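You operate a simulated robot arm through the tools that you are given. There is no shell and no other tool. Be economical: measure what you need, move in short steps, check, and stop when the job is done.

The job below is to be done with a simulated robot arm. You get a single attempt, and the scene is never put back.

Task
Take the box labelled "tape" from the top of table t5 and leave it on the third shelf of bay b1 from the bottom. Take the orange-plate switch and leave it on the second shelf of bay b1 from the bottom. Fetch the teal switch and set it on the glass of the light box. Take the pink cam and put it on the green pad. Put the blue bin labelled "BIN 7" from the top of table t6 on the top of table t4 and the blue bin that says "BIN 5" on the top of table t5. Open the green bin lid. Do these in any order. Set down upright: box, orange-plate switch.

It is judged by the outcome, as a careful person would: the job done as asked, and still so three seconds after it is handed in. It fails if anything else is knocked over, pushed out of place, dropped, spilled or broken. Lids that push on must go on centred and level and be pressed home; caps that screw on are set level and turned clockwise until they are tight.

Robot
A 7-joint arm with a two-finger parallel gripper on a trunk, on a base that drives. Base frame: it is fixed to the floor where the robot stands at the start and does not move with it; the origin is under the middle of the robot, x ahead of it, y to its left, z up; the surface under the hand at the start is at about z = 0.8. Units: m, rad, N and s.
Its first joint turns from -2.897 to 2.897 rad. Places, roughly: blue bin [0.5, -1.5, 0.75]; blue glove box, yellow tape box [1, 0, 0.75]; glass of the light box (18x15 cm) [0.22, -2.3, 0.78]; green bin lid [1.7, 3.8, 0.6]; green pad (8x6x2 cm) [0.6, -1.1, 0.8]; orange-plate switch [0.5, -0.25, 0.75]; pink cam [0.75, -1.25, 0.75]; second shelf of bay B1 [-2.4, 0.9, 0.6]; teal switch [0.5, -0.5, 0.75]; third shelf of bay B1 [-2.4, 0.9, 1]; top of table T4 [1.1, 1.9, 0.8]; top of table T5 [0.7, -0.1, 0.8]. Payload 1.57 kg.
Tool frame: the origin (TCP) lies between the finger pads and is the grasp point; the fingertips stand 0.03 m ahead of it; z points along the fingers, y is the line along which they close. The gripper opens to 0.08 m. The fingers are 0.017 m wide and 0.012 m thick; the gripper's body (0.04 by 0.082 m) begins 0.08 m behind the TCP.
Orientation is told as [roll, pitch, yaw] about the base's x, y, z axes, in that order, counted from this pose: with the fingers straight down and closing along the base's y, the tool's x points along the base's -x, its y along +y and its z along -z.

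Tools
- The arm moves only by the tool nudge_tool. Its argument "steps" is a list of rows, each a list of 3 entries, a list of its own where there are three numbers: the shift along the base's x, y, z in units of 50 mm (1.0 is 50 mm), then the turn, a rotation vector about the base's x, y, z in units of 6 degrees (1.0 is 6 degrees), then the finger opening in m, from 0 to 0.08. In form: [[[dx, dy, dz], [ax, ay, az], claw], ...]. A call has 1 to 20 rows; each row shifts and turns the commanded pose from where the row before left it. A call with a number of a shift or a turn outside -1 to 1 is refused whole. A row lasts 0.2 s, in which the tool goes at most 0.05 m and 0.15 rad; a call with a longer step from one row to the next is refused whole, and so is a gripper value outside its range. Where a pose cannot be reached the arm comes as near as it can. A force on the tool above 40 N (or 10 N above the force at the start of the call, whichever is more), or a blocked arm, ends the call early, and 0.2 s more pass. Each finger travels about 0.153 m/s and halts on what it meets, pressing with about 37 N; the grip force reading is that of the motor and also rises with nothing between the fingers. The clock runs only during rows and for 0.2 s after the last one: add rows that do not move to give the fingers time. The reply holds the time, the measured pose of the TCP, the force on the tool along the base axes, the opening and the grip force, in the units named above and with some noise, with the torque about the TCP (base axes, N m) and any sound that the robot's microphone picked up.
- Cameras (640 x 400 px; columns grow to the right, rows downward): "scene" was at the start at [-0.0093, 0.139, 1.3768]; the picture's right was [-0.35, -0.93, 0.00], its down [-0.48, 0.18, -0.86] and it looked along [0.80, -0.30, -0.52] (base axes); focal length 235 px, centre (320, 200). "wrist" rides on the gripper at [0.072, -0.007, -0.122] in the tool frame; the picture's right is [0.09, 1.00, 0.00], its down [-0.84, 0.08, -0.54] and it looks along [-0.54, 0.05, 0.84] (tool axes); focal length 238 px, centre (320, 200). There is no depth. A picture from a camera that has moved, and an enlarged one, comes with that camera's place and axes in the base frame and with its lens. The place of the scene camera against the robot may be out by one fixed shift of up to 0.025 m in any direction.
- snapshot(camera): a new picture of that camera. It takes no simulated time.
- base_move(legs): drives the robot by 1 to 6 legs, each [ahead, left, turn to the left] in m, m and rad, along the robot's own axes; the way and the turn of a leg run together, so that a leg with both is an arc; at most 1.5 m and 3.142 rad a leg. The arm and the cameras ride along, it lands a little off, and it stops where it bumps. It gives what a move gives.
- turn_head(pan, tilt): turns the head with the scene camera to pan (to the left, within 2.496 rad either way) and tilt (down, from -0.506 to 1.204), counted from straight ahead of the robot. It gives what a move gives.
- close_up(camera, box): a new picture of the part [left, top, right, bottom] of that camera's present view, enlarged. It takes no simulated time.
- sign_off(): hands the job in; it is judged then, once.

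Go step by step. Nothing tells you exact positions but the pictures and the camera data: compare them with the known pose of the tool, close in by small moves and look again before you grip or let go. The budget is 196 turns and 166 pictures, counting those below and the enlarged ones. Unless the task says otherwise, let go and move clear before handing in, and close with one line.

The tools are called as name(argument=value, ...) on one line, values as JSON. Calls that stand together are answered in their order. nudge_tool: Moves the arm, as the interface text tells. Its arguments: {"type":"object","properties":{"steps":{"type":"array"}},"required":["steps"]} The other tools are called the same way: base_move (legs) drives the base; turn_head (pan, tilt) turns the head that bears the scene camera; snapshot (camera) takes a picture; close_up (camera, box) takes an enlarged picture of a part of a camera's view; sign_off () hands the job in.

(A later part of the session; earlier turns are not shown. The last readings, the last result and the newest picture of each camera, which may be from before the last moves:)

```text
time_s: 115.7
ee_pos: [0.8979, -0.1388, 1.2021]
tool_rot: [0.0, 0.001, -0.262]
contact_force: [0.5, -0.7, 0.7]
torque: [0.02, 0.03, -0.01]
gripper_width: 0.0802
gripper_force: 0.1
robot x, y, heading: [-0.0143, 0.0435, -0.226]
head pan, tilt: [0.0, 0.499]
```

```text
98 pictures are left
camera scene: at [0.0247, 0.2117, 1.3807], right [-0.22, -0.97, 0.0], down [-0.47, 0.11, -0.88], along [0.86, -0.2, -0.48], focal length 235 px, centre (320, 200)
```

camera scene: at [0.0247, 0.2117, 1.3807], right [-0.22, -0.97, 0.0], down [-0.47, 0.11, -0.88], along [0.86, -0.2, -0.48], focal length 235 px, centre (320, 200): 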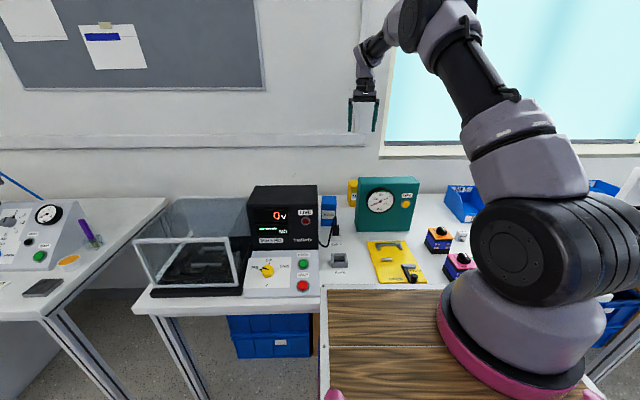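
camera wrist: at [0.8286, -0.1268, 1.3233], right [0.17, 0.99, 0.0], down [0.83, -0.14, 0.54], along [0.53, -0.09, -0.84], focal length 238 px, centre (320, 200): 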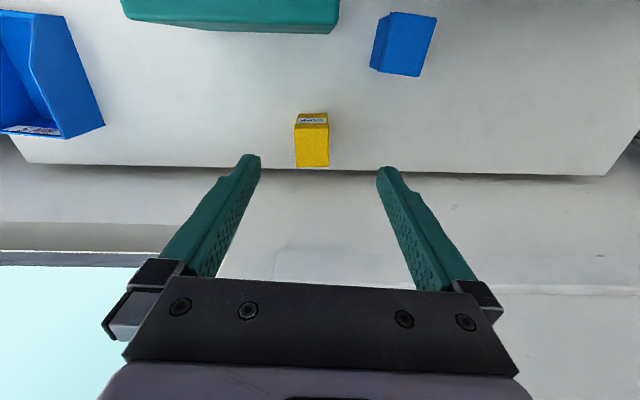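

close_up(camera="wrist", box=[260, 90, 360, 180])

close_up(camera="scene", box=[300, 160, 430, 260])

base_move(legs=[[0.045, 0.05, 0]])

```text
4.44 times, centred on (310, 135) of wrist
camera zoom: at [0.8286, -0.1268, 1.3233], right [0.17, 0.99, 0.0], down [0.83, -0.14, 0.54], along [0.53, -0.09, -0.84], focal length 1059 px, centre (364, 489)
```

zoom: 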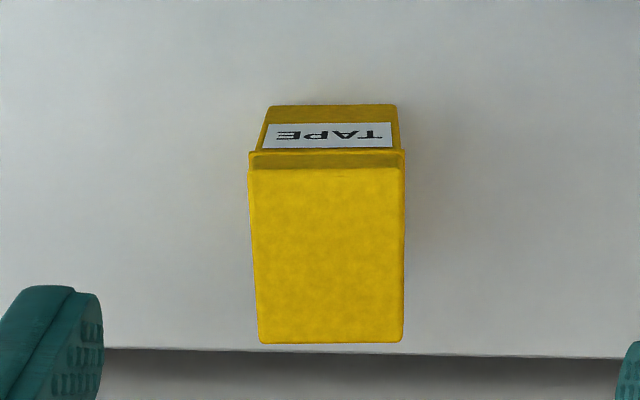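

```text
4.00 times, centred on (365, 210) of scene
camera zoom: at [0.0247, 0.2117, 1.3807], right [-0.22, -0.97, 0.0], down [-0.47, 0.11, -0.88], along [0.86, -0.2, -0.48], focal length 939 px, centre (140, 160)
```

zoom: 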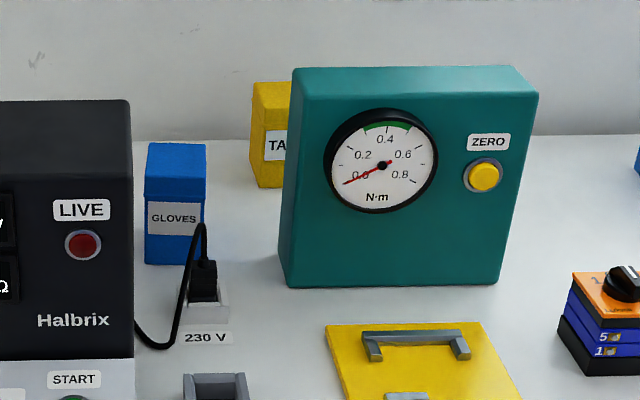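

```text
time_s: 116.7
ee_pos: [0.953, -0.0988, 1.2025]
tool_rot: [0.0, -0.001, -0.264]
contact_force: [-0.4, 0.0, 0.5]
torque: [-0.01, 0.02, 0.0]
gripper_width: 0.0802
gripper_force: 0.0
robot x, y, heading: [0.0374, 0.082, -0.225]
head pan, tilt: [0.0, 0.499]
```

The tape box is about 6.4 cm wide, 9 cm high, centred near (0.982, -0.168), yaw about -0.17. I line up over its front half.

nudge_tool(steps=[[[0.14, -0.67, 0], [0, 0, 0.5], 0.08], [[0.14, -0.67, 0], [0, 0, 0.45], 0.08], [[0, 0, -0.9], [0, 0, 0], 0.08], [[0, 0, -0.9], [0, 0, 0], 0.08], [[0, 0, -0.9], [0, 0, 0], 0.08], [[0, 0, -0.7], [0, 0, 0], 0.08], [[0, 0, 0], [0, 0, 0], 0.08]])

snapshot(camera="wrist")

snapshot(camera="scene")

```text
time_s: 118.2
ee_pos: [0.9678, -0.1652, 1.031]
tool_rot: [-0.001, 0.001, -0.164]
contact_force: [0.4, -0.6, 1.6]
torque: [-0.03, -0.01, 0.02]
gripper_width: 0.0799
gripper_force: 0.0
robot x, y, heading: [0.0385, 0.0844, -0.227]
head pan, tilt: [0.0, 0.499]
```

```text
95 pictures are left
camera wrist: at [0.8971, -0.1612, 1.1516], right [0.07, 1.0, 0.0], down [0.84, -0.06, 0.54], along [0.54, -0.04, -0.84], focal length 238 px, centre (320, 200)
```

wrist: 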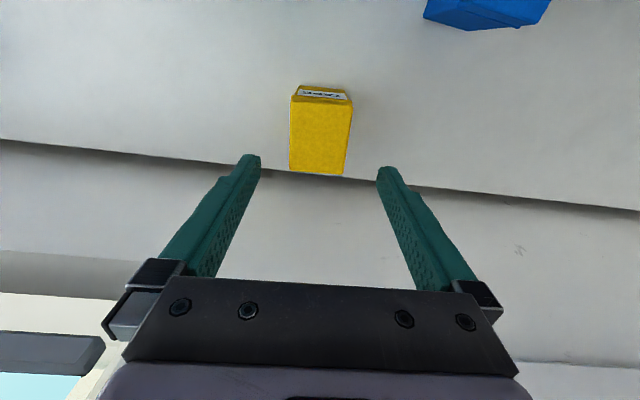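

```text
94 pictures are left
camera scene: at [0.0793, 0.2503, 1.3807], right [-0.22, -0.97, 0.0], down [-0.47, 0.11, -0.88], along [0.86, -0.2, -0.48], focal length 235 px, centre (320, 200)
```

scene: 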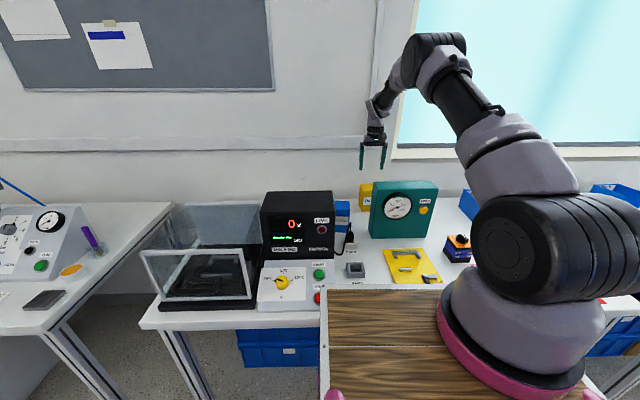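

nudge_tool(steps=[[[0, 0, -0.9], [0, 0, 0], 0.08], [[0, 0, -0.9], [0, 0, 0], 0.08], [[0, 0, -0.3], [0, 0, 0], 0.08], [[0, 0, 0], [0, 0, 0], 0.08]])

snapshot(camera="wrist")

```text
time_s: 119.2
ee_pos: [0.9684, -0.1667, 0.9277]
tool_rot: [0.001, -0.001, -0.164]
contact_force: [0.3, 0.2, -0.5]
torque: [-0.03, 0.0, -0.03]
gripper_width: 0.0799
gripper_force: 0.0
robot x, y, heading: [0.0401, 0.0804, -0.226]
head pan, tilt: [0.0, 0.499]
```

```text
93 pictures are left
camera wrist: at [0.8974, -0.162, 1.0485], right [0.07, 1.0, 0.0], down [0.84, -0.06, 0.54], along [0.54, -0.04, -0.84], focal length 238 px, centre (320, 200)
```

wrist: 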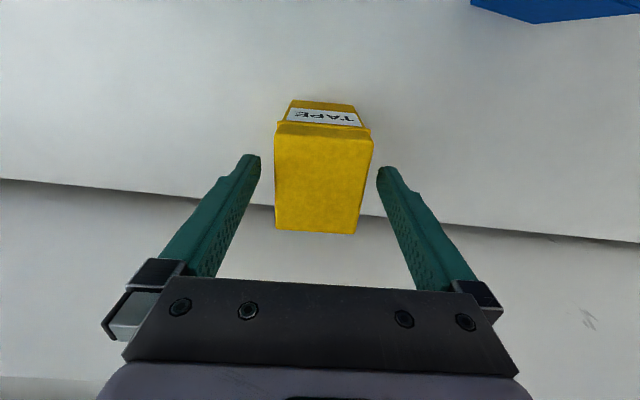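

nudge_tool(steps=[[[0, 0.04, -0.5], [0, 0, 0], 0.08], [[0, 0, -0.55], [0, 0, 0], 0.08], [[0, 0, 0], [0, 0, 0], 0.08]])

nudge_tool(steps=[[[0, 0, 0], [0, 0, 0], 0.065], [[0, 0, 0], [0, 0, 0], 0.055], [[0, 0, 0], [0, 0, 0], 0.05], [[0, 0, 0], [0, 0, 0], 0.05]])

snapshot(camera="wrist")

```text
time_s: 120.0
ee_pos: [0.9685, -0.1639, 0.875]
tool_rot: [0.001, -0.001, -0.163]
contact_force: [0.3, -0.1, -0.3]
torque: [0.02, 0.03, 0.01]
gripper_width: 0.0802
gripper_force: 0.0
robot x, y, heading: [0.0382, 0.0843, -0.226]
head pan, tilt: [0.0, 0.499]
```

```text
time_s: 121.0
ee_pos: [0.9679, -0.1634, 0.8758]
tool_rot: [0.0, 0.003, -0.163]
contact_force: [-0.6, 0.4, -0.1]
torque: [-0.02, -0.01, 0.0]
gripper_width: 0.0615
gripper_force: 36.6
robot x, y, heading: [0.0384, 0.0815, -0.224]
head pan, tilt: [0.0, 0.499]
```

```text
92 pictures are left
camera wrist: at [0.8968, -0.1592, 0.9961], right [0.07, 1.0, 0.0], down [0.84, -0.06, 0.54], along [0.54, -0.04, -0.84], focal length 238 px, centre (320, 200)
```

wrist: 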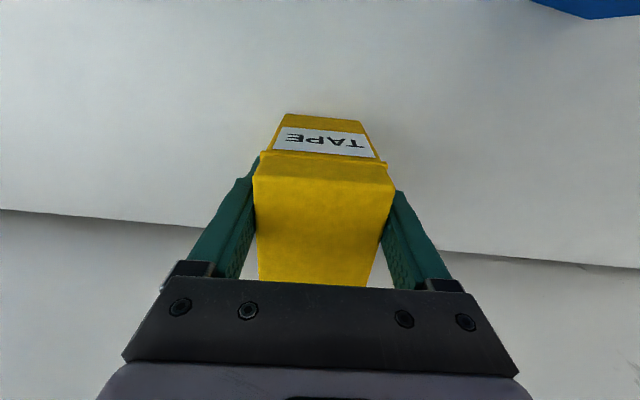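

Gripped. I lift clear of the gauge, pull in, then back off toward the rack side.

nudge_tool(steps=[[[0, 0, 0.3], [0, 0, 0], 0.05], [[0, 0, 0.8], [0, 0, 0], 0.05], [[0, 0, 0.9], [0, 0, 0], 0.05], [[0, 0, 0.9], [0, 0, 0], 0.05], [[0, 0, 0.9], [0, 0, 0], 0.05], [[0, 0, 0.9], [0, 0, 0], 0.05], [[0, 0, 0.9], [0, 0, 0], 0.05], [[0, 0, 0.9], [0, 0, 0], 0.05], [[-0.9, 0.2, 0], [0, 0, 0], 0.05], [[-0.9, 0.2, 0], [0, 0, 0], 0.05], [[-0.9, 0.2, 0], [0, 0, 0], 0.05], [[-0.9, 0.2, 0], [0, 0, 0], 0.05], [[-0.9, 0.2, 0], [0, 0, 0], 0.05], [[-0.9, 0.2, 0], [0, 0, 0], 0.05], [[0, 0, 0], [0, 0, 0], 0.05]])

base_move(legs=[[-0.7, 0, 0], [0, 0.8, 0]])

turn_head(pan=2.49, tilt=0.3)

snapshot(camera="scene")

```text
time_s: 124.2
ee_pos: [0.6988, -0.1048, 1.1986]
tool_rot: [0.0, 0.002, -0.164]
contact_force: [1.1, 0.1, -1.7]
torque: [0.0, 0.01, -0.03]
gripper_width: 0.0616
gripper_force: 37.1
robot x, y, heading: [0.0372, 0.0781, -0.223]
head pan, tilt: [0.0, 0.499]
```

```text
time_s: 131.9
ee_pos: [0.2019, 0.8201, 1.1994]
tool_rot: [0.001, 0.001, -0.161]
contact_force: [-0.8, -0.1, -1.2]
torque: [0.0, 0.03, 0.01]
gripper_width: 0.0618
gripper_force: 37.3
robot x, y, heading: [-0.4592, 1.0048, -0.221]
head pan, tilt: [0.0, 0.499]
```

```text
time_s: 134.1
ee_pos: [0.2037, 0.8194, 1.1987]
tool_rot: [-0.001, -0.001, -0.162]
contact_force: [0.3, 0.4, -0.9]
torque: [-0.01, 0.01, 0.02]
gripper_width: 0.0617
gripper_force: 37.4
robot x, y, heading: [-0.4526, 1.0072, -0.22]
head pan, tilt: [2.491, 0.3]
```

```text
91 pictures are left
camera scene: at [-0.5659, 1.2658, 1.3991], right [0.77, 0.64, 0.0], down [0.19, -0.23, -0.96], along [-0.61, 0.73, -0.3], focal length 235 px, centre (320, 200)
```

scene: 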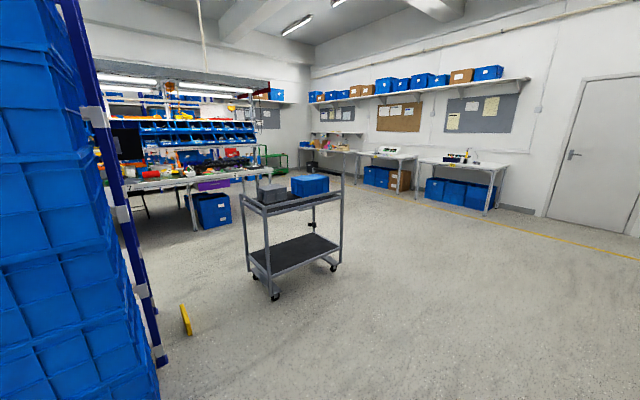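

The rack's open side seems to be on the far side of the stacks. I move further left to see around the end.

base_move(legs=[[0, 1.0, 0], [-0.3, 0, 0]])

snapshot(camera="scene")

turn_head(pan=2.0, tilt=0.35)

snapshot(camera="scene")

turn_head(pan=0.9, tilt=0.4)

snapshot(camera="scene")

```text
time_s: 141.0
ee_pos: [0.1301, 1.8533, 1.1979]
tool_rot: [0.0, 0.0, -0.166]
contact_force: [0.2, -0.4, -2.4]
torque: [0.03, -0.02, 0.03]
gripper_width: 0.0615
gripper_force: 36.9
robot x, y, heading: [-0.5328, 2.0423, -0.23]
head pan, tilt: [2.491, 0.3]
```

```text
90 pictures are left
camera scene: at [-0.6366, 2.3034, 1.3991], right [0.77, 0.64, 0.0], down [0.19, -0.23, -0.96], along [-0.61, 0.74, -0.3], focal length 235 px, centre (320, 200)
```

scene: 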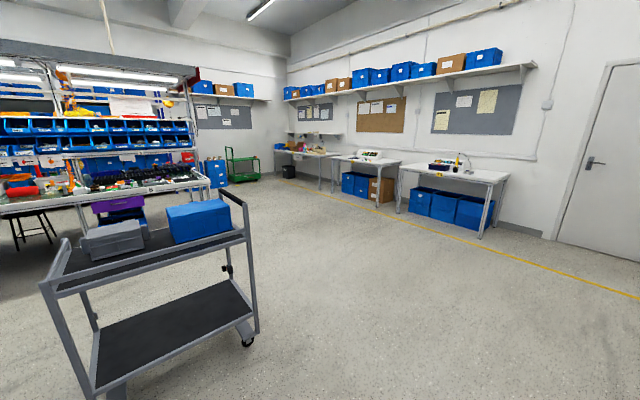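

```text
time_s: 141.9
ee_pos: [0.1288, 1.8537, 1.1994]
tool_rot: [0.0, 0.0, -0.168]
contact_force: [0.4, -1.0, -2.0]
torque: [-0.01, 0.02, -0.01]
gripper_width: 0.0614
gripper_force: 37.3
robot x, y, heading: [-0.5298, 2.0452, -0.229]
head pan, tilt: [2.0, 0.351]
```

```text
89 pictures are left
camera scene: at [-0.5957, 2.3226, 1.3944], right [0.98, 0.2, 0.0], down [0.07, -0.34, -0.94], along [-0.19, 0.92, -0.34], focal length 235 px, centre (320, 200)
```

scene: 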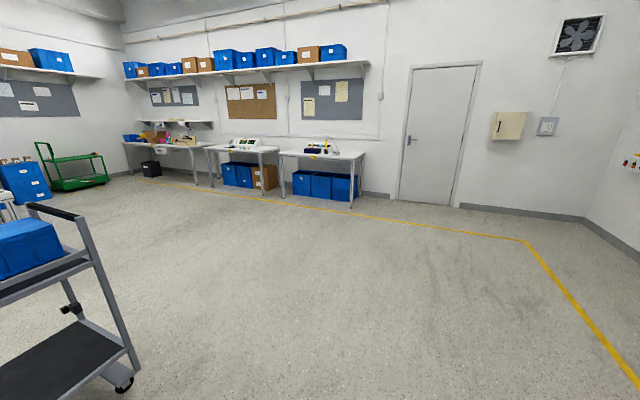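

```text
time_s: 143.2
ee_pos: [0.13, 1.8537, 1.1991]
tool_rot: [0.002, 0.0, -0.168]
contact_force: [-0.3, -0.2, -1.8]
torque: [0.05, 0.0, -0.01]
gripper_width: 0.0615
gripper_force: 37.0
robot x, y, heading: [-0.5291, 2.0429, -0.225]
head pan, tilt: [0.901, 0.4]
```

```text
88 pictures are left
camera scene: at [-0.5046, 2.289, 1.3898], right [0.62, -0.78, 0.0], down [-0.3, -0.24, -0.92], along [0.72, 0.57, -0.39], focal length 235 px, centre (320, 200)
```

scene: 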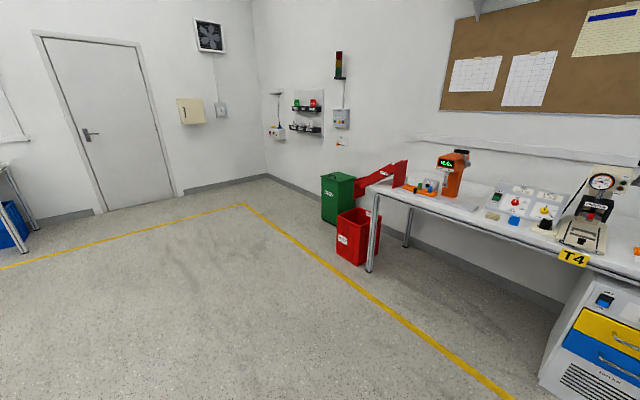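

The green bin is past the red bin; later. For bay b1 I must go around the trolley to the other side of the rack, so I turn around and head that way, looking as I go.

base_move(legs=[[0, 0, 3.1416], [0, -1.3, 0], [0.5, 0, 0]])

turn_head(pan=0.3, tilt=0.4)

snapshot(camera="scene")

```text
refused: 3.1416 is not a number from -3.14159 to 3.14159
```

```text
time_s: 144.2
ee_pos: [0.1293, 1.8535, 1.199]
tool_rot: [-0.001, 0.0, -0.169]
contact_force: [-0.4, -0.3, -1.4]
torque: [-0.02, 0.03, -0.01]
gripper_width: 0.0615
gripper_force: 36.9
robot x, y, heading: [-0.5306, 2.0426, -0.23]
head pan, tilt: [0.3, 0.4]
```

```text
87 pictures are left
camera scene: at [-0.4848, 2.2379, 1.3898], right [0.07, -1.0, 0.0], down [-0.39, -0.03, -0.92], along [0.92, 0.07, -0.39], focal length 235 px, centre (320, 200)
```

scene: 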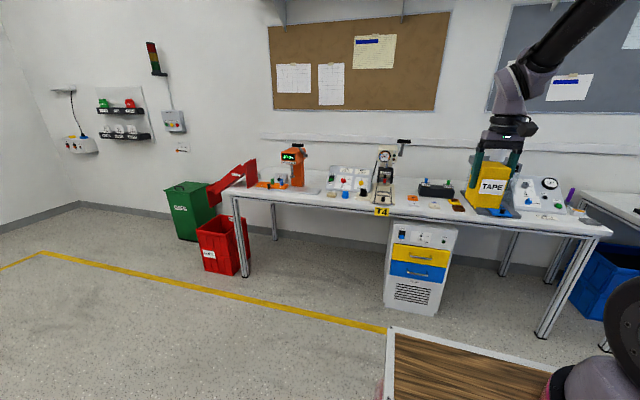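

base_move(legs=[[0, 0, 3.14], [0, -1.3, 0], [0.4, 0, 0]])

snapshot(camera="scene")

```text
time_s: 160.3
ee_pos: [-1.2993, 3.5899, 1.1994]
tool_rot: [0.0, 0.001, 2.996]
contact_force: [-0.5, -0.2, -1.6]
torque: [0.02, -0.06, -0.03]
gripper_width: 0.0618
gripper_force: 37.1
robot x, y, heading: [-0.6378, 3.4167, 2.934]
head pan, tilt: [0.3, 0.4]
```

```text
86 pictures are left
camera scene: at [-0.6622, 3.1807, 1.3898], right [-0.09, 1.0, 0.0], down [0.39, 0.04, -0.92], along [-0.92, -0.09, -0.39], focal length 235 px, centre (320, 200)
```

scene: 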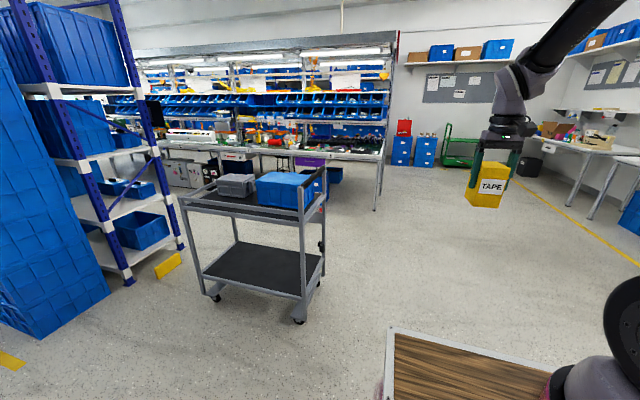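

The rack spans about u -2.31 to -2.85 (its open face towards the far aisle, aisle ~1.4 m wide). I drive past the trolley, turn and strafe in front of it.

base_move(legs=[[1.2, 0, -0.018], [1.15, 0, 0], [0, 0, -3.14]])

turn_head(pan=-0.6, tilt=0.4)

snapshot(camera="scene")

```text
time_s: 179.2
ee_pos: [-2.2775, 3.7314, 1.1991]
tool_rot: [0.0, 0.001, -0.162]
contact_force: [0.3, 0.2, -2.0]
torque: [0.0, 0.02, -0.03]
gripper_width: 0.0617
gripper_force: 36.7
robot x, y, heading: [-2.938, 3.9165, -0.223]
head pan, tilt: [0.3, 0.4]
```

```text
time_s: 180.4
ee_pos: [-2.2782, 3.7312, 1.1991]
tool_rot: [0.0, 0.0, -0.163]
contact_force: [0.3, -0.6, -1.2]
torque: [0.01, 0.01, 0.01]
gripper_width: 0.0614
gripper_force: 37.3
robot x, y, heading: [-2.9373, 3.916, -0.226]
head pan, tilt: [-0.6, 0.4]
```

```text
85 pictures are left
camera scene: at [-2.9238, 4.0368, 1.3898], right [-0.73, -0.68, 0.0], down [-0.26, 0.29, -0.92], along [0.63, -0.68, -0.39], focal length 235 px, centre (320, 200)
```

scene: 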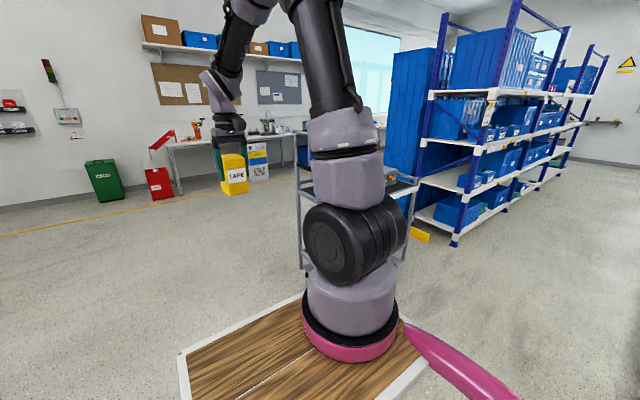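

base_move(legs=[[0, -1.3, 0], [0, -1.0, 0]])

snapshot(camera="scene")

turn_head(pan=-0.3, tilt=0.3)

snapshot(camera="scene")

```text
time_s: 191.0
ee_pos: [-2.8036, 1.5761, 1.1987]
tool_rot: [0.0, 0.003, -0.227]
contact_force: [-0.2, -0.5, -1.7]
torque: [-0.01, 0.02, -0.02]
gripper_width: 0.0618
gripper_force: 36.8
robot x, y, heading: [-3.4457, 1.8031, -0.29]
head pan, tilt: [-0.6, 0.4]
stopped in leg 2: the robot was blocked; the commanded pose is now the measured one
```

```text
84 pictures are left
camera scene: at [-3.4255, 1.9233, 1.3898], right [-0.78, -0.63, 0.0], down [-0.24, 0.3, -0.92], along [0.58, -0.72, -0.39], focal length 235 px, centre (320, 200)
```

scene: 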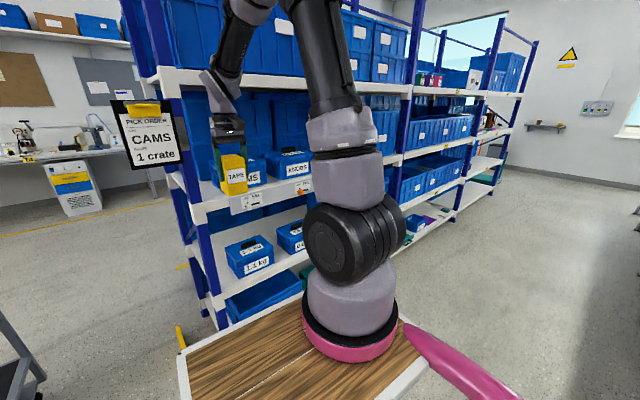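

```text
time_s: 191.8
ee_pos: [-2.8031, 1.5758, 1.1997]
tool_rot: [0.0, 0.0, -0.226]
contact_force: [0.5, 0.2, -1.8]
torque: [0.0, 0.03, 0.02]
gripper_width: 0.0619
gripper_force: 36.9
robot x, y, heading: [-3.4469, 1.8038, -0.293]
head pan, tilt: [-0.3, 0.3]
```

```text
83 pictures are left
camera scene: at [-3.4062, 1.9433, 1.3991], right [-0.56, -0.83, 0.0], down [-0.25, 0.17, -0.96], along [0.79, -0.53, -0.3], focal length 235 px, centre (320, 200)
```

scene: 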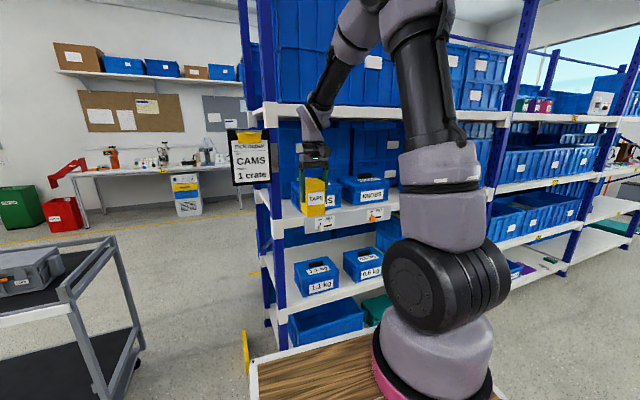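

The base was blocked by something; I look around it before moving on.

turn_head(pan=-2.0, tilt=0.8)

snapshot(camera="scene")

turn_head(pan=-1.1, tilt=0.9)

snapshot(camera="scene")

```text
time_s: 193.5
ee_pos: [-2.8024, 1.5753, 1.1994]
tool_rot: [0.0, 0.002, -0.228]
contact_force: [0.1, 0.7, -0.9]
torque: [0.04, 0.01, 0.0]
gripper_width: 0.0616
gripper_force: 36.6
robot x, y, heading: [-3.4491, 1.804, -0.292]
head pan, tilt: [-2.0, 0.799]
```

```text
82 pictures are left
camera scene: at [-3.537, 1.9347, 1.3548], right [-0.75, 0.66, 0.0], down [0.47, 0.54, -0.7], along [-0.46, -0.52, -0.72], focal length 235 px, centre (320, 200)
```

scene: 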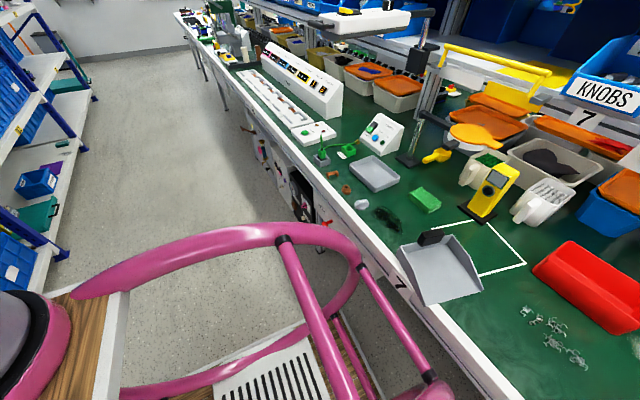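

```text
time_s: 194.7
ee_pos: [-2.8027, 1.5746, 1.199]
tool_rot: [0.0, 0.001, -0.227]
contact_force: [0.7, -0.1, -1.9]
torque: [0.02, 0.01, -0.05]
gripper_width: 0.0615
gripper_force: 36.9
robot x, y, heading: [-3.4507, 1.8021, -0.293]
head pan, tilt: [-1.1, 0.901]
```

```text
81 pictures are left
camera scene: at [-3.4703, 1.9211, 1.3468], right [-0.98, -0.18, 0.0], down [-0.14, 0.77, -0.62], along [0.11, -0.61, -0.78], focal length 235 px, centre (320, 200)
```

scene: 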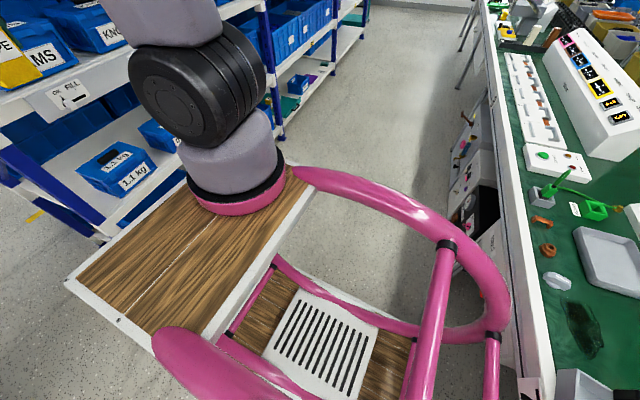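

The rear hoop touched the bench edge. I retract the hand, move forward a little, straighten, and look at the bay with the arm out of the way.

nudge_tool(steps=[[[-0.85, 0.2, 0], [0, 0, 0], 0.05], [[-0.85, 0.2, 0], [0, 0, 0], 0.05], [[-0.85, 0.2, 0], [0, 0, 0], 0.05], [[0, 0, 0], [0, 0, 0], 0.05]])

base_move(legs=[[0.12, 0, 0], [0, 0, 0.067]])

turn_head(pan=-0.9, tilt=0.35)

snapshot(camera="scene")

turn_head(pan=-2.2, tilt=0.9)

snapshot(camera="scene")

```text
time_s: 195.7
ee_pos: [-2.9283, 1.6044, 1.199]
tool_rot: [0.0, 0.002, -0.227]
contact_force: [0.6, 0.0, -1.3]
torque: [0.02, 0.04, -0.03]
gripper_width: 0.0618
gripper_force: 36.9
robot x, y, heading: [-3.4473, 1.8003, -0.292]
head pan, tilt: [-1.1, 0.901]
```

```text
time_s: 197.4
ee_pos: [-2.801, 1.6054, 1.2001]
tool_rot: [0.0, 0.001, -0.162]
contact_force: [-0.1, -0.6, -1.7]
torque: [-0.02, 0.05, 0.02]
gripper_width: 0.0616
gripper_force: 36.8
robot x, y, heading: [-3.332, 1.7679, -0.226]
head pan, tilt: [-1.1, 0.901]
```

```text
time_s: 198.3
ee_pos: [-2.8019, 1.6055, 1.1978]
tool_rot: [0.0, 0.002, -0.162]
contact_force: [-0.6, 0.1, -1.2]
torque: [0.0, 0.02, -0.01]
gripper_width: 0.0614
gripper_force: 37.0
robot x, y, heading: [-3.3338, 1.7677, -0.225]
head pan, tilt: [-0.901, 0.351]
```

```text
80 pictures are left
camera scene: at [-3.3415, 1.8732, 1.3943], right [-0.9, -0.43, 0.0], down [-0.15, 0.31, -0.94], along [0.4, -0.85, -0.34], focal length 235 px, centre (320, 200)
```

scene: 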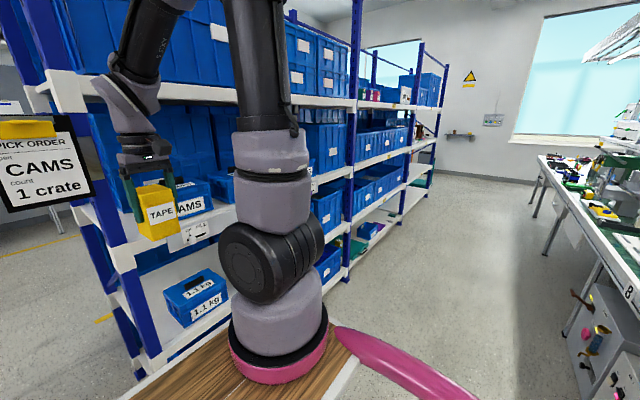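

```text
time_s: 199.8
ee_pos: [-2.8013, 1.6047, 1.1978]
tool_rot: [0.0, 0.001, -0.164]
contact_force: [0.2, 0.1, -1.9]
torque: [0.01, 0.0, 0.0]
gripper_width: 0.0615
gripper_force: 37.9
robot x, y, heading: [-3.3308, 1.7716, -0.23]
head pan, tilt: [-2.201, 0.901]
```

```text
79 pictures are left
camera scene: at [-3.4385, 1.9077, 1.3469], right [-0.66, 0.75, 0.0], down [0.59, 0.51, -0.62], along [-0.47, -0.41, -0.78], focal length 235 px, centre (320, 200)
```

scene: 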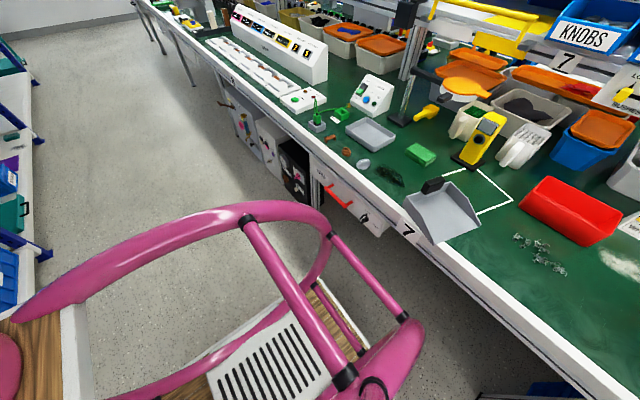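

base_move(legs=[[0, -0.45, 0]])

turn_head(pan=0.1, tilt=0.45)

snapshot(camera="scene")

snapshot(camera="wrist")

```text
time_s: 202.5
ee_pos: [-2.902, 1.1692, 1.1995]
tool_rot: [0.0, 0.001, -0.162]
contact_force: [0.0, -0.3, -1.2]
torque: [0.01, 0.0, -0.03]
gripper_width: 0.0616
gripper_force: 37.0
robot x, y, heading: [-3.4358, 1.3333, -0.228]
head pan, tilt: [-2.201, 0.901]
```

```text
time_s: 204.7
ee_pos: [-2.9013, 1.1689, 1.1988]
tool_rot: [-0.001, -0.001, -0.162]
contact_force: [-0.5, 0.4, -1.3]
torque: [0.03, 0.07, -0.01]
gripper_width: 0.0616
gripper_force: 37.2
robot x, y, heading: [-3.4334, 1.3323, -0.221]
head pan, tilt: [0.099, 0.45]
```

```text
78 pictures are left
camera scene: at [-3.3904, 1.5093, 1.3852], right [-0.13, -0.99, 0.0], down [-0.43, 0.05, -0.9], along [0.89, -0.11, -0.44], focal length 235 px, centre (320, 200)
```

scene: 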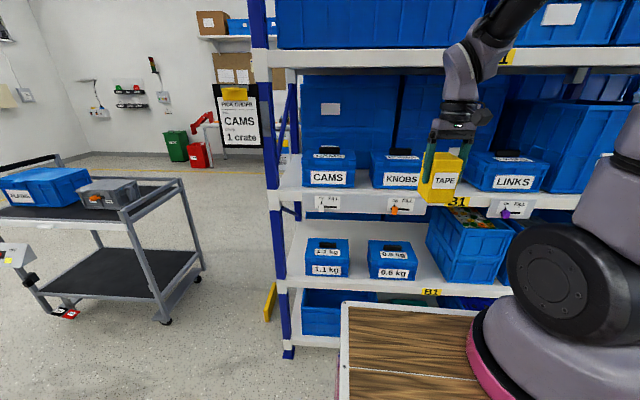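

```text
77 pictures are left
camera wrist: at [-2.9724, 1.1735, 1.32], right [0.07, 1.0, 0.0], down [0.84, -0.06, 0.54], along [0.54, -0.04, -0.84], focal length 238 px, centre (320, 200)
```

wrist: 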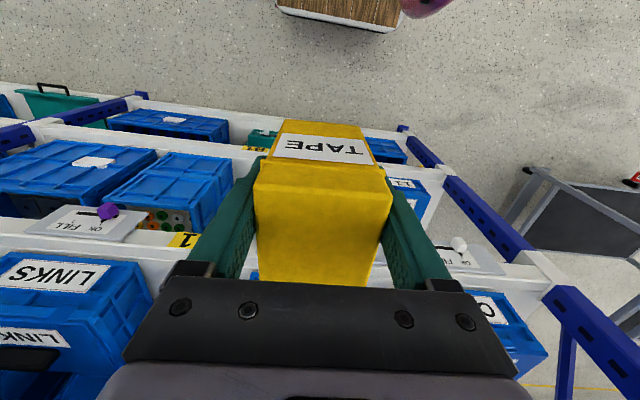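

I see the bay: third shelf has CAMS, KNOBS, LINKS crates with a ~16 cm gap between KNOBS and LINKS. I shift the hand to face the gap and tilt it so it can go in under the upper beam.

nudge_tool(steps=[[[-0.22, -0.95, 0], [0, 0, -0.3], 0.05], [[-0.22, -0.95, 0], [0, 0, -0.3], 0.05], [[-0.22, -0.95, 0], [0, 0, 0], 0.05], [[-0.2, -0.85, 0], [0, 0, 0], 0.05], [[0, 0, 0], [-0.208, -0.911, 0], 0.05], [[0, 0, 0], [-0.208, -0.911, 0], 0.05], [[0, 0, 0], [-0.208, -0.911, 0], 0.05], [[0, 0, 0], [-0.208, -0.911, 0], 0.05], [[0, 0, 0], [-0.208, -0.911, 0], 0.05], [[0, 0, 0], [0, 0, 0], 0.05]])

snapshot(camera="wrist")

snapshot(camera="scene")

```text
time_s: 206.9
ee_pos: [-2.9447, 0.9841, 1.1987]
tool_rot: [0.0, -0.49, -0.223]
contact_force: [-0.2, -0.4, -1.5]
torque: [0.05, 0.02, 0.0]
gripper_width: 0.0616
gripper_force: 36.8
robot x, y, heading: [-3.432, 1.3344, -0.224]
head pan, tilt: [0.099, 0.45]
```

```text
76 pictures are left
camera wrist: at [-3.0624, 1.0041, 1.2715], right [0.14, 0.99, -0.04], down [0.49, -0.03, 0.87], along [0.86, -0.15, -0.49], focal length 238 px, centre (320, 200)
```

wrist: 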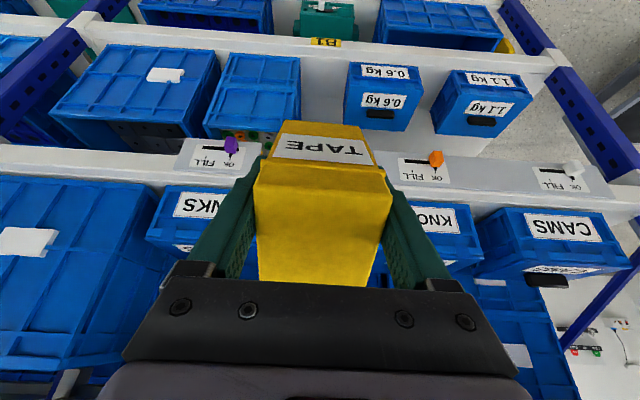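

```text
75 pictures are left
camera scene: at [-3.3903, 1.5093, 1.3852], right [-0.13, -0.99, 0.0], down [-0.43, 0.05, -0.9], along [0.89, -0.11, -0.44], focal length 235 px, centre (320, 200)
```

scene: 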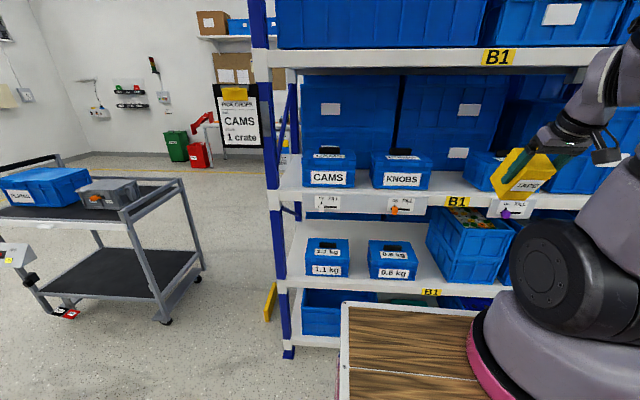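

close_up(camera="scene", box=[360, 140, 500, 230])

close_up(camera="wrist", box=[140, 130, 500, 300])

```text
4.44 times, centred on (430, 185) of scene
camera zoom: at [-3.3903, 1.5093, 1.3852], right [-0.13, -0.99, 0.0], down [-0.43, 0.05, -0.9], along [0.89, -0.11, -0.44], focal length 1044 px, centre (-169, 267)
```

zoom: 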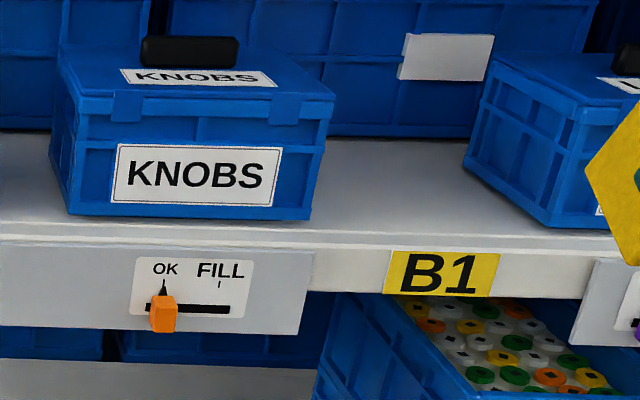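

```text
1.78 times, centred on (320, 215) of wrist
camera zoom: at [-3.0624, 1.0041, 1.2715], right [0.14, 0.99, -0.04], down [0.49, -0.03, 0.87], along [0.86, -0.15, -0.49], focal length 424 px, centre (320, 173)
```

zoom: 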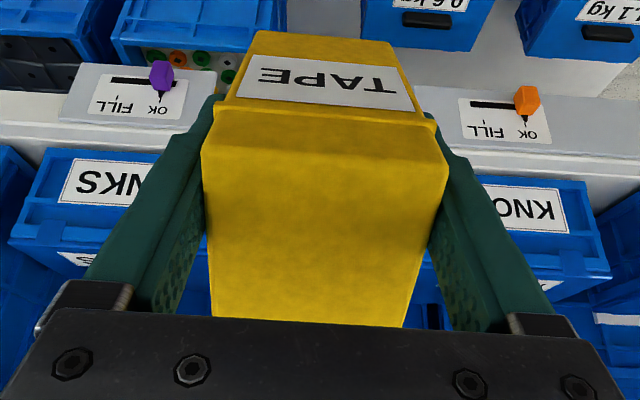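

The gap is about 18 cm wide, centred near w=0.26, shelf front edge about 35 cm ahead of the hand. I bring the base a bit nearer and re-look.

base_move(legs=[[0.1, -0.15, 0]])

snapshot(camera="scene")

```text
time_s: 208.4
ee_pos: [-2.8802, 0.816, 1.1992]
tool_rot: [0.0, -0.487, -0.23]
contact_force: [0.4, -0.2, -1.9]
torque: [-0.01, 0.03, -0.03]
gripper_width: 0.0617
gripper_force: 37.2
robot x, y, heading: [-3.3659, 1.1674, -0.222]
head pan, tilt: [0.099, 0.45]
```

```text
72 pictures are left
camera scene: at [-3.3243, 1.3418, 1.3852], right [-0.13, -0.99, 0.0], down [-0.43, 0.06, -0.9], along [0.89, -0.12, -0.44], focal length 235 px, centre (320, 200)
```

scene: 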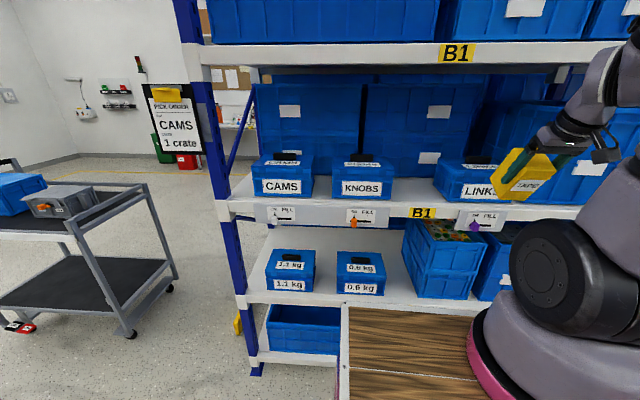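

nudge_tool(steps=[[[0.17, 0.73, 0], [0, 0, 0], 0.05], [[0.17, 0.73, 0], [0, 0, 0], 0.05], [[0.16, 0.72, -0.3], [0, 0, 0], 0.05], [[0, 0, -0.9], [0, 0, 0], 0.05], [[0, 0, 0], [0, 0, 0], 0.05]])

snapshot(camera="wrist")

close_up(camera="scene", box=[330, 20, 640, 260])

```text
time_s: 209.6
ee_pos: [-2.824, 0.9108, 1.1643]
tool_rot: [0.0, -0.487, -0.229]
contact_force: [-0.1, -0.9, -1.7]
torque: [0.0, 0.03, 0.0]
gripper_width: 0.0613
gripper_force: 36.7
out of reach, approached as far as the arm can: row 3, 4
robot x, y, heading: [-3.3672, 1.1632, -0.228]
head pan, tilt: [0.099, 0.45]
```

```text
71 pictures are left
camera wrist: at [-2.9412, 0.9316, 1.2375], right [0.15, 0.99, -0.04], down [0.49, -0.03, 0.87], along [0.86, -0.15, -0.49], focal length 238 px, centre (320, 200)
```

wrist: 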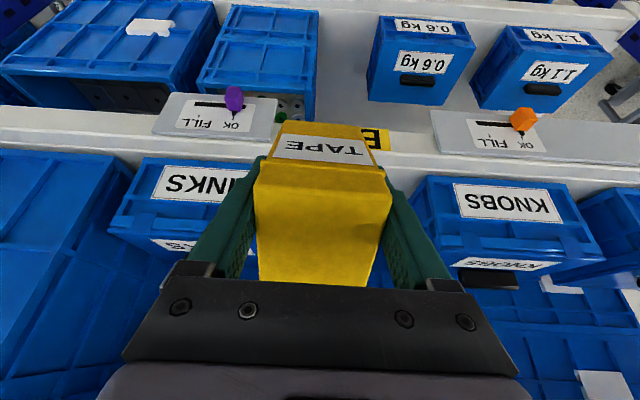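

```text
1.67 times, centred on (485, 140) of scene
camera zoom: at [-3.3245, 1.3419, 1.3852], right [-0.13, -0.99, 0.0], down [-0.43, 0.06, -0.9], along [0.89, -0.12, -0.44], focal length 391 px, centre (45, 300)
```

zoom: 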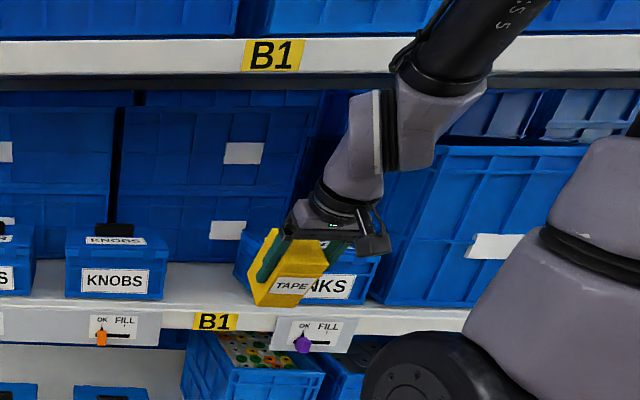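

nudge_tool(steps=[[[0.95, -0.2, 0], [0, 0, 0], 0.05], [[0.95, -0.2, 0], [0, 0, 0], 0.05], [[0, 0, 0], [0, 0, 0], 0.05]])

snapshot(camera="wrist")

close_up(camera="scene", box=[330, 20, 640, 260])

```text
time_s: 210.4
ee_pos: [-2.7273, 0.8914, 1.1635]
tool_rot: [0.0, -0.488, -0.228]
contact_force: [-0.3, -0.1, -1.5]
torque: [-0.03, 0.03, 0.02]
gripper_width: 0.0614
gripper_force: 37.1
robot x, y, heading: [-3.3668, 1.1666, -0.238]
head pan, tilt: [0.099, 0.45]
```

```text
69 pictures are left
camera wrist: at [-2.8456, 0.9121, 1.2373], right [0.15, 0.99, -0.04], down [0.49, -0.04, 0.87], along [0.86, -0.15, -0.49], focal length 238 px, centre (320, 200)
```

wrist: 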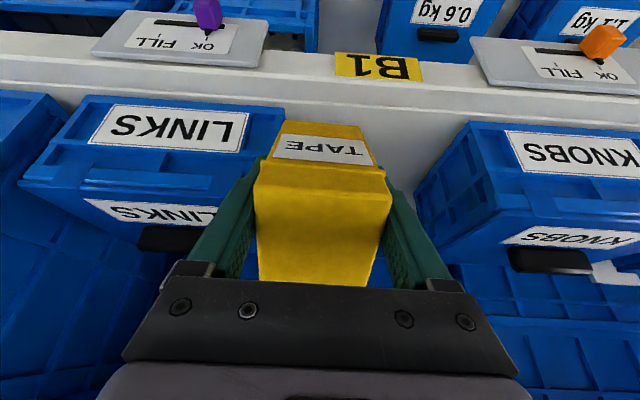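

```text
1.67 times, centred on (485, 140) of scene
camera zoom: at [-3.3245, 1.3419, 1.3852], right [-0.13, -0.99, 0.0], down [-0.43, 0.06, -0.9], along [0.89, -0.12, -0.44], focal length 391 px, centre (45, 300)
```

zoom: 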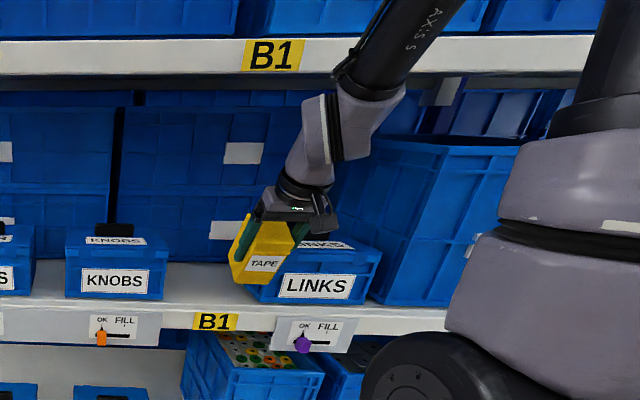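

By the wrist camera the gap centre is ~6 cm further left and 5 cm nearer than the scene camera says (fixed offset). I shift left, go in a bit and lower.

nudge_tool(steps=[[[0.14, 0.62, 0], [0, 0, 0], 0.05], [[0.14, 0.62, 0], [0, 0, 0], 0.05], [[0.85, -0.2, 0], [0, 0, 0], 0.05], [[0, 0, -0.5], [0, 0, 0], 0.05], [[0, 0, -0.5], [0, 0, 0], 0.05], [[0, 0, 0], [0, 0, 0], 0.05]])

snapshot(camera="wrist")

close_up(camera="scene", box=[330, 20, 640, 260])

```text
time_s: 211.8
ee_pos: [-2.6708, 0.9438, 1.1123]
tool_rot: [0.001, -0.489, -0.23]
contact_force: [0.1, 0.8, -1.2]
torque: [0.02, 0.05, 0.02]
gripper_width: 0.0619
gripper_force: 36.5
robot x, y, heading: [-3.3713, 1.166, -0.23]
head pan, tilt: [0.099, 0.45]
```

```text
67 pictures are left
camera wrist: at [-2.7898, 0.9642, 1.1861], right [0.15, 0.99, -0.04], down [0.49, -0.04, 0.87], along [0.86, -0.15, -0.49], focal length 238 px, centre (320, 200)
```

wrist: 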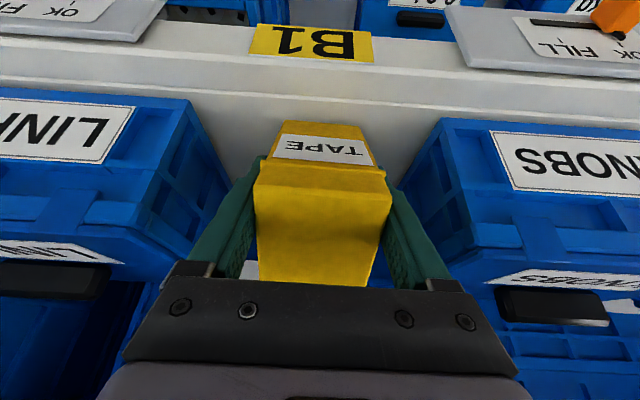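

```text
1.67 times, centred on (485, 140) of scene
camera zoom: at [-3.3244, 1.3419, 1.3852], right [-0.13, -0.99, 0.0], down [-0.43, 0.06, -0.9], along [0.89, -0.12, -0.44], focal length 391 px, centre (45, 300)
```

zoom: 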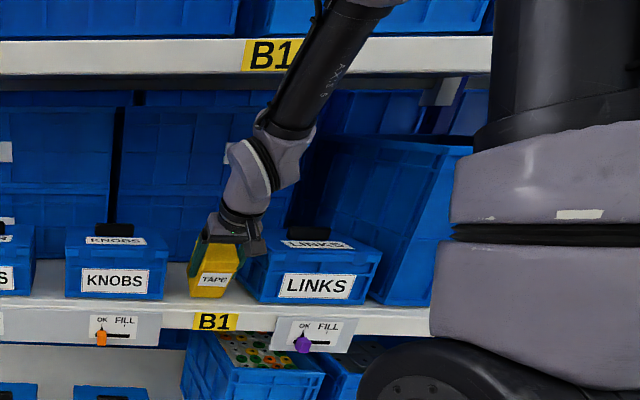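

nudge_tool(steps=[[[0.4, -0.09, 0], [0, 0, 0], 0.05], [[0, 0, -0.3], [0, 0, 0], 0.05], [[0, 0, 0], [0, 0, 0], 0.05]])

nudge_tool(steps=[[[0, 0, -0.1], [0, 0, 0], 0.05], [[0, 0, 0], [0, 0, 0], 0.05]])

nudge_tool(steps=[[[0, 0, -0.1], [0, 0, 0], 0.05], [[0, 0, 0], [0, 0, 0], 0.05]])

nudge_tool(steps=[[[0, 0, -0.1], [0, 0, 0], 0.05], [[0, 0, 0], [0, 0, 0], 0.05]])

```text
time_s: 212.4
ee_pos: [-2.6488, 0.9376, 1.1051]
tool_rot: [0.003, -0.501, -0.23]
contact_force: [1.2, -0.3, 9.2]
torque: [-0.09, -0.23, -0.03]
gripper_width: 0.0616
gripper_force: 37.5
robot x, y, heading: [-3.3672, 1.1642, -0.235]
head pan, tilt: [0.099, 0.45]
stopped in row 3: the force on the tool passed its limit at 42 N (the readings are from after the stop); the commanded pose is now the measured one
```

```text
time_s: 212.8
ee_pos: [-2.6468, 0.938, 1.1043]
tool_rot: [0.001, -0.509, -0.231]
contact_force: [0.4, 0.1, 11.8]
torque: [-0.23, -0.19, -0.03]
gripper_width: 0.0616
gripper_force: 36.7
robot x, y, heading: [-3.3703, 1.1665, -0.227]
head pan, tilt: [0.099, 0.45]
stopped in row 1: the force on the tool passed its limit at 43 N (the readings are from after the stop); the commanded pose is now the measured one
```

```text
time_s: 213.2
ee_pos: [-2.6452, 0.9385, 1.1042]
tool_rot: [0.003, -0.518, -0.229]
contact_force: [-0.4, -0.4, 10.7]
torque: [-0.29, -0.16, 0.0]
gripper_width: 0.0616
gripper_force: 37.9
robot x, y, heading: [-3.3695, 1.165, -0.231]
head pan, tilt: [0.099, 0.45]
stopped in row 1: the force on the tool passed its limit at 42 N (the readings are from after the stop); the commanded pose is now the measured one
```

```text
time_s: 213.6
ee_pos: [-2.6428, 0.9371, 1.1039]
tool_rot: [0.003, -0.523, -0.229]
contact_force: [-0.8, 0.1, 12.0]
torque: [-0.3, -0.13, -0.06]
gripper_width: 0.0618
gripper_force: 36.8
robot x, y, heading: [-3.3678, 1.1626, -0.231]
head pan, tilt: [0.099, 0.45]
stopped in row 2: the force on the tool passed its limit at 42 N (the readings are from after the stop); the commanded pose is now the measured one
```

Contact at z≈1.105. I check the picture before pivoting the box upright.

snapshot(camera="wrist")

close_up(camera="scene", box=[400, 100, 520, 210])

```text
65 pictures are left
camera wrist: at [-2.7638, 0.9578, 1.1726], right [0.15, 0.99, -0.04], down [0.46, -0.03, 0.89], along [0.88, -0.15, -0.46], focal length 238 px, centre (320, 200)
```

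wrist: 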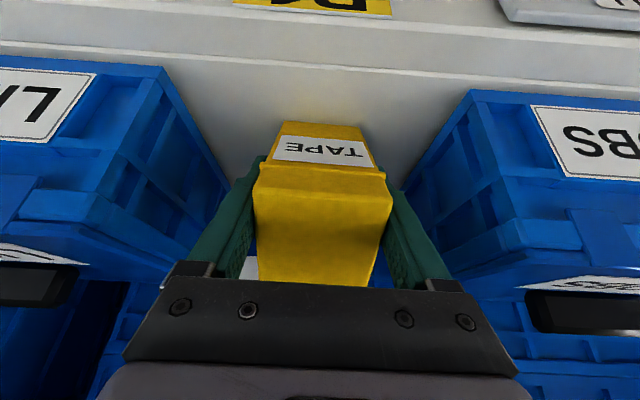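

```text
3.64 times, centred on (460, 155) of scene
camera zoom: at [-3.3249, 1.3421, 1.3852], right [-0.13, -0.99, 0.0], down [-0.43, 0.06, -0.9], along [0.89, -0.12, -0.43], focal length 854 px, centre (-189, 364)
```

zoom: 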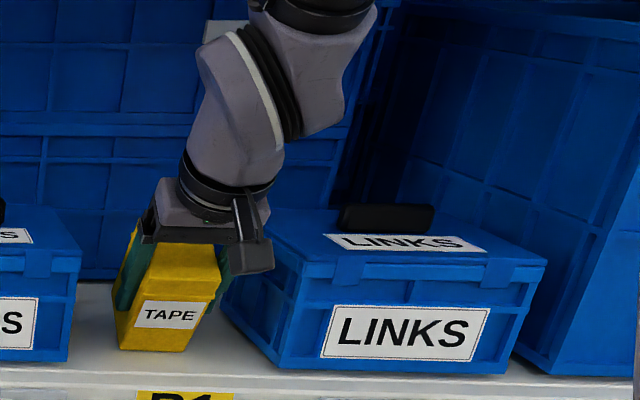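

nudge_tool(steps=[[[0.15, -0.035, 0.01], [0, 0, 0], 0.05], [[0.15, -0.035, 0.01], [0, 0, 0], 0.05]])

snapshot(camera="wrist")

```text
time_s: 214.2
ee_pos: [-2.6285, 0.9334, 1.1039]
tool_rot: [0.003, -0.52, -0.23]
contact_force: [-3.2, -0.6, 6.8]
torque: [-0.31, 0.16, -0.08]
gripper_width: 0.0617
gripper_force: 36.9
robot x, y, heading: [-3.3681, 1.1644, -0.23]
head pan, tilt: [0.099, 0.45]
```

```text
63 pictures are left
camera wrist: at [-2.7494, 0.9544, 1.1731], right [0.15, 0.99, -0.04], down [0.46, -0.03, 0.89], along [0.87, -0.15, -0.46], focal length 238 px, centre (320, 200)
```

wrist: 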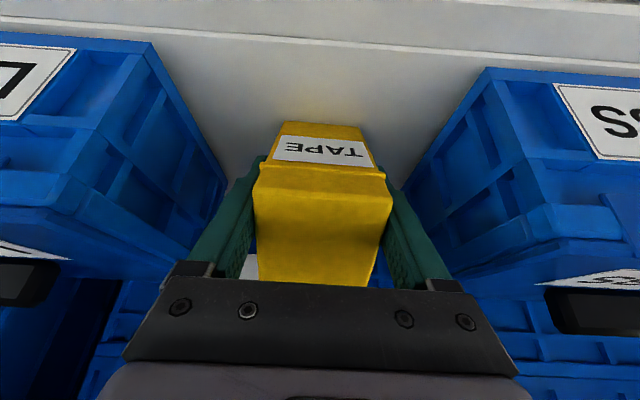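

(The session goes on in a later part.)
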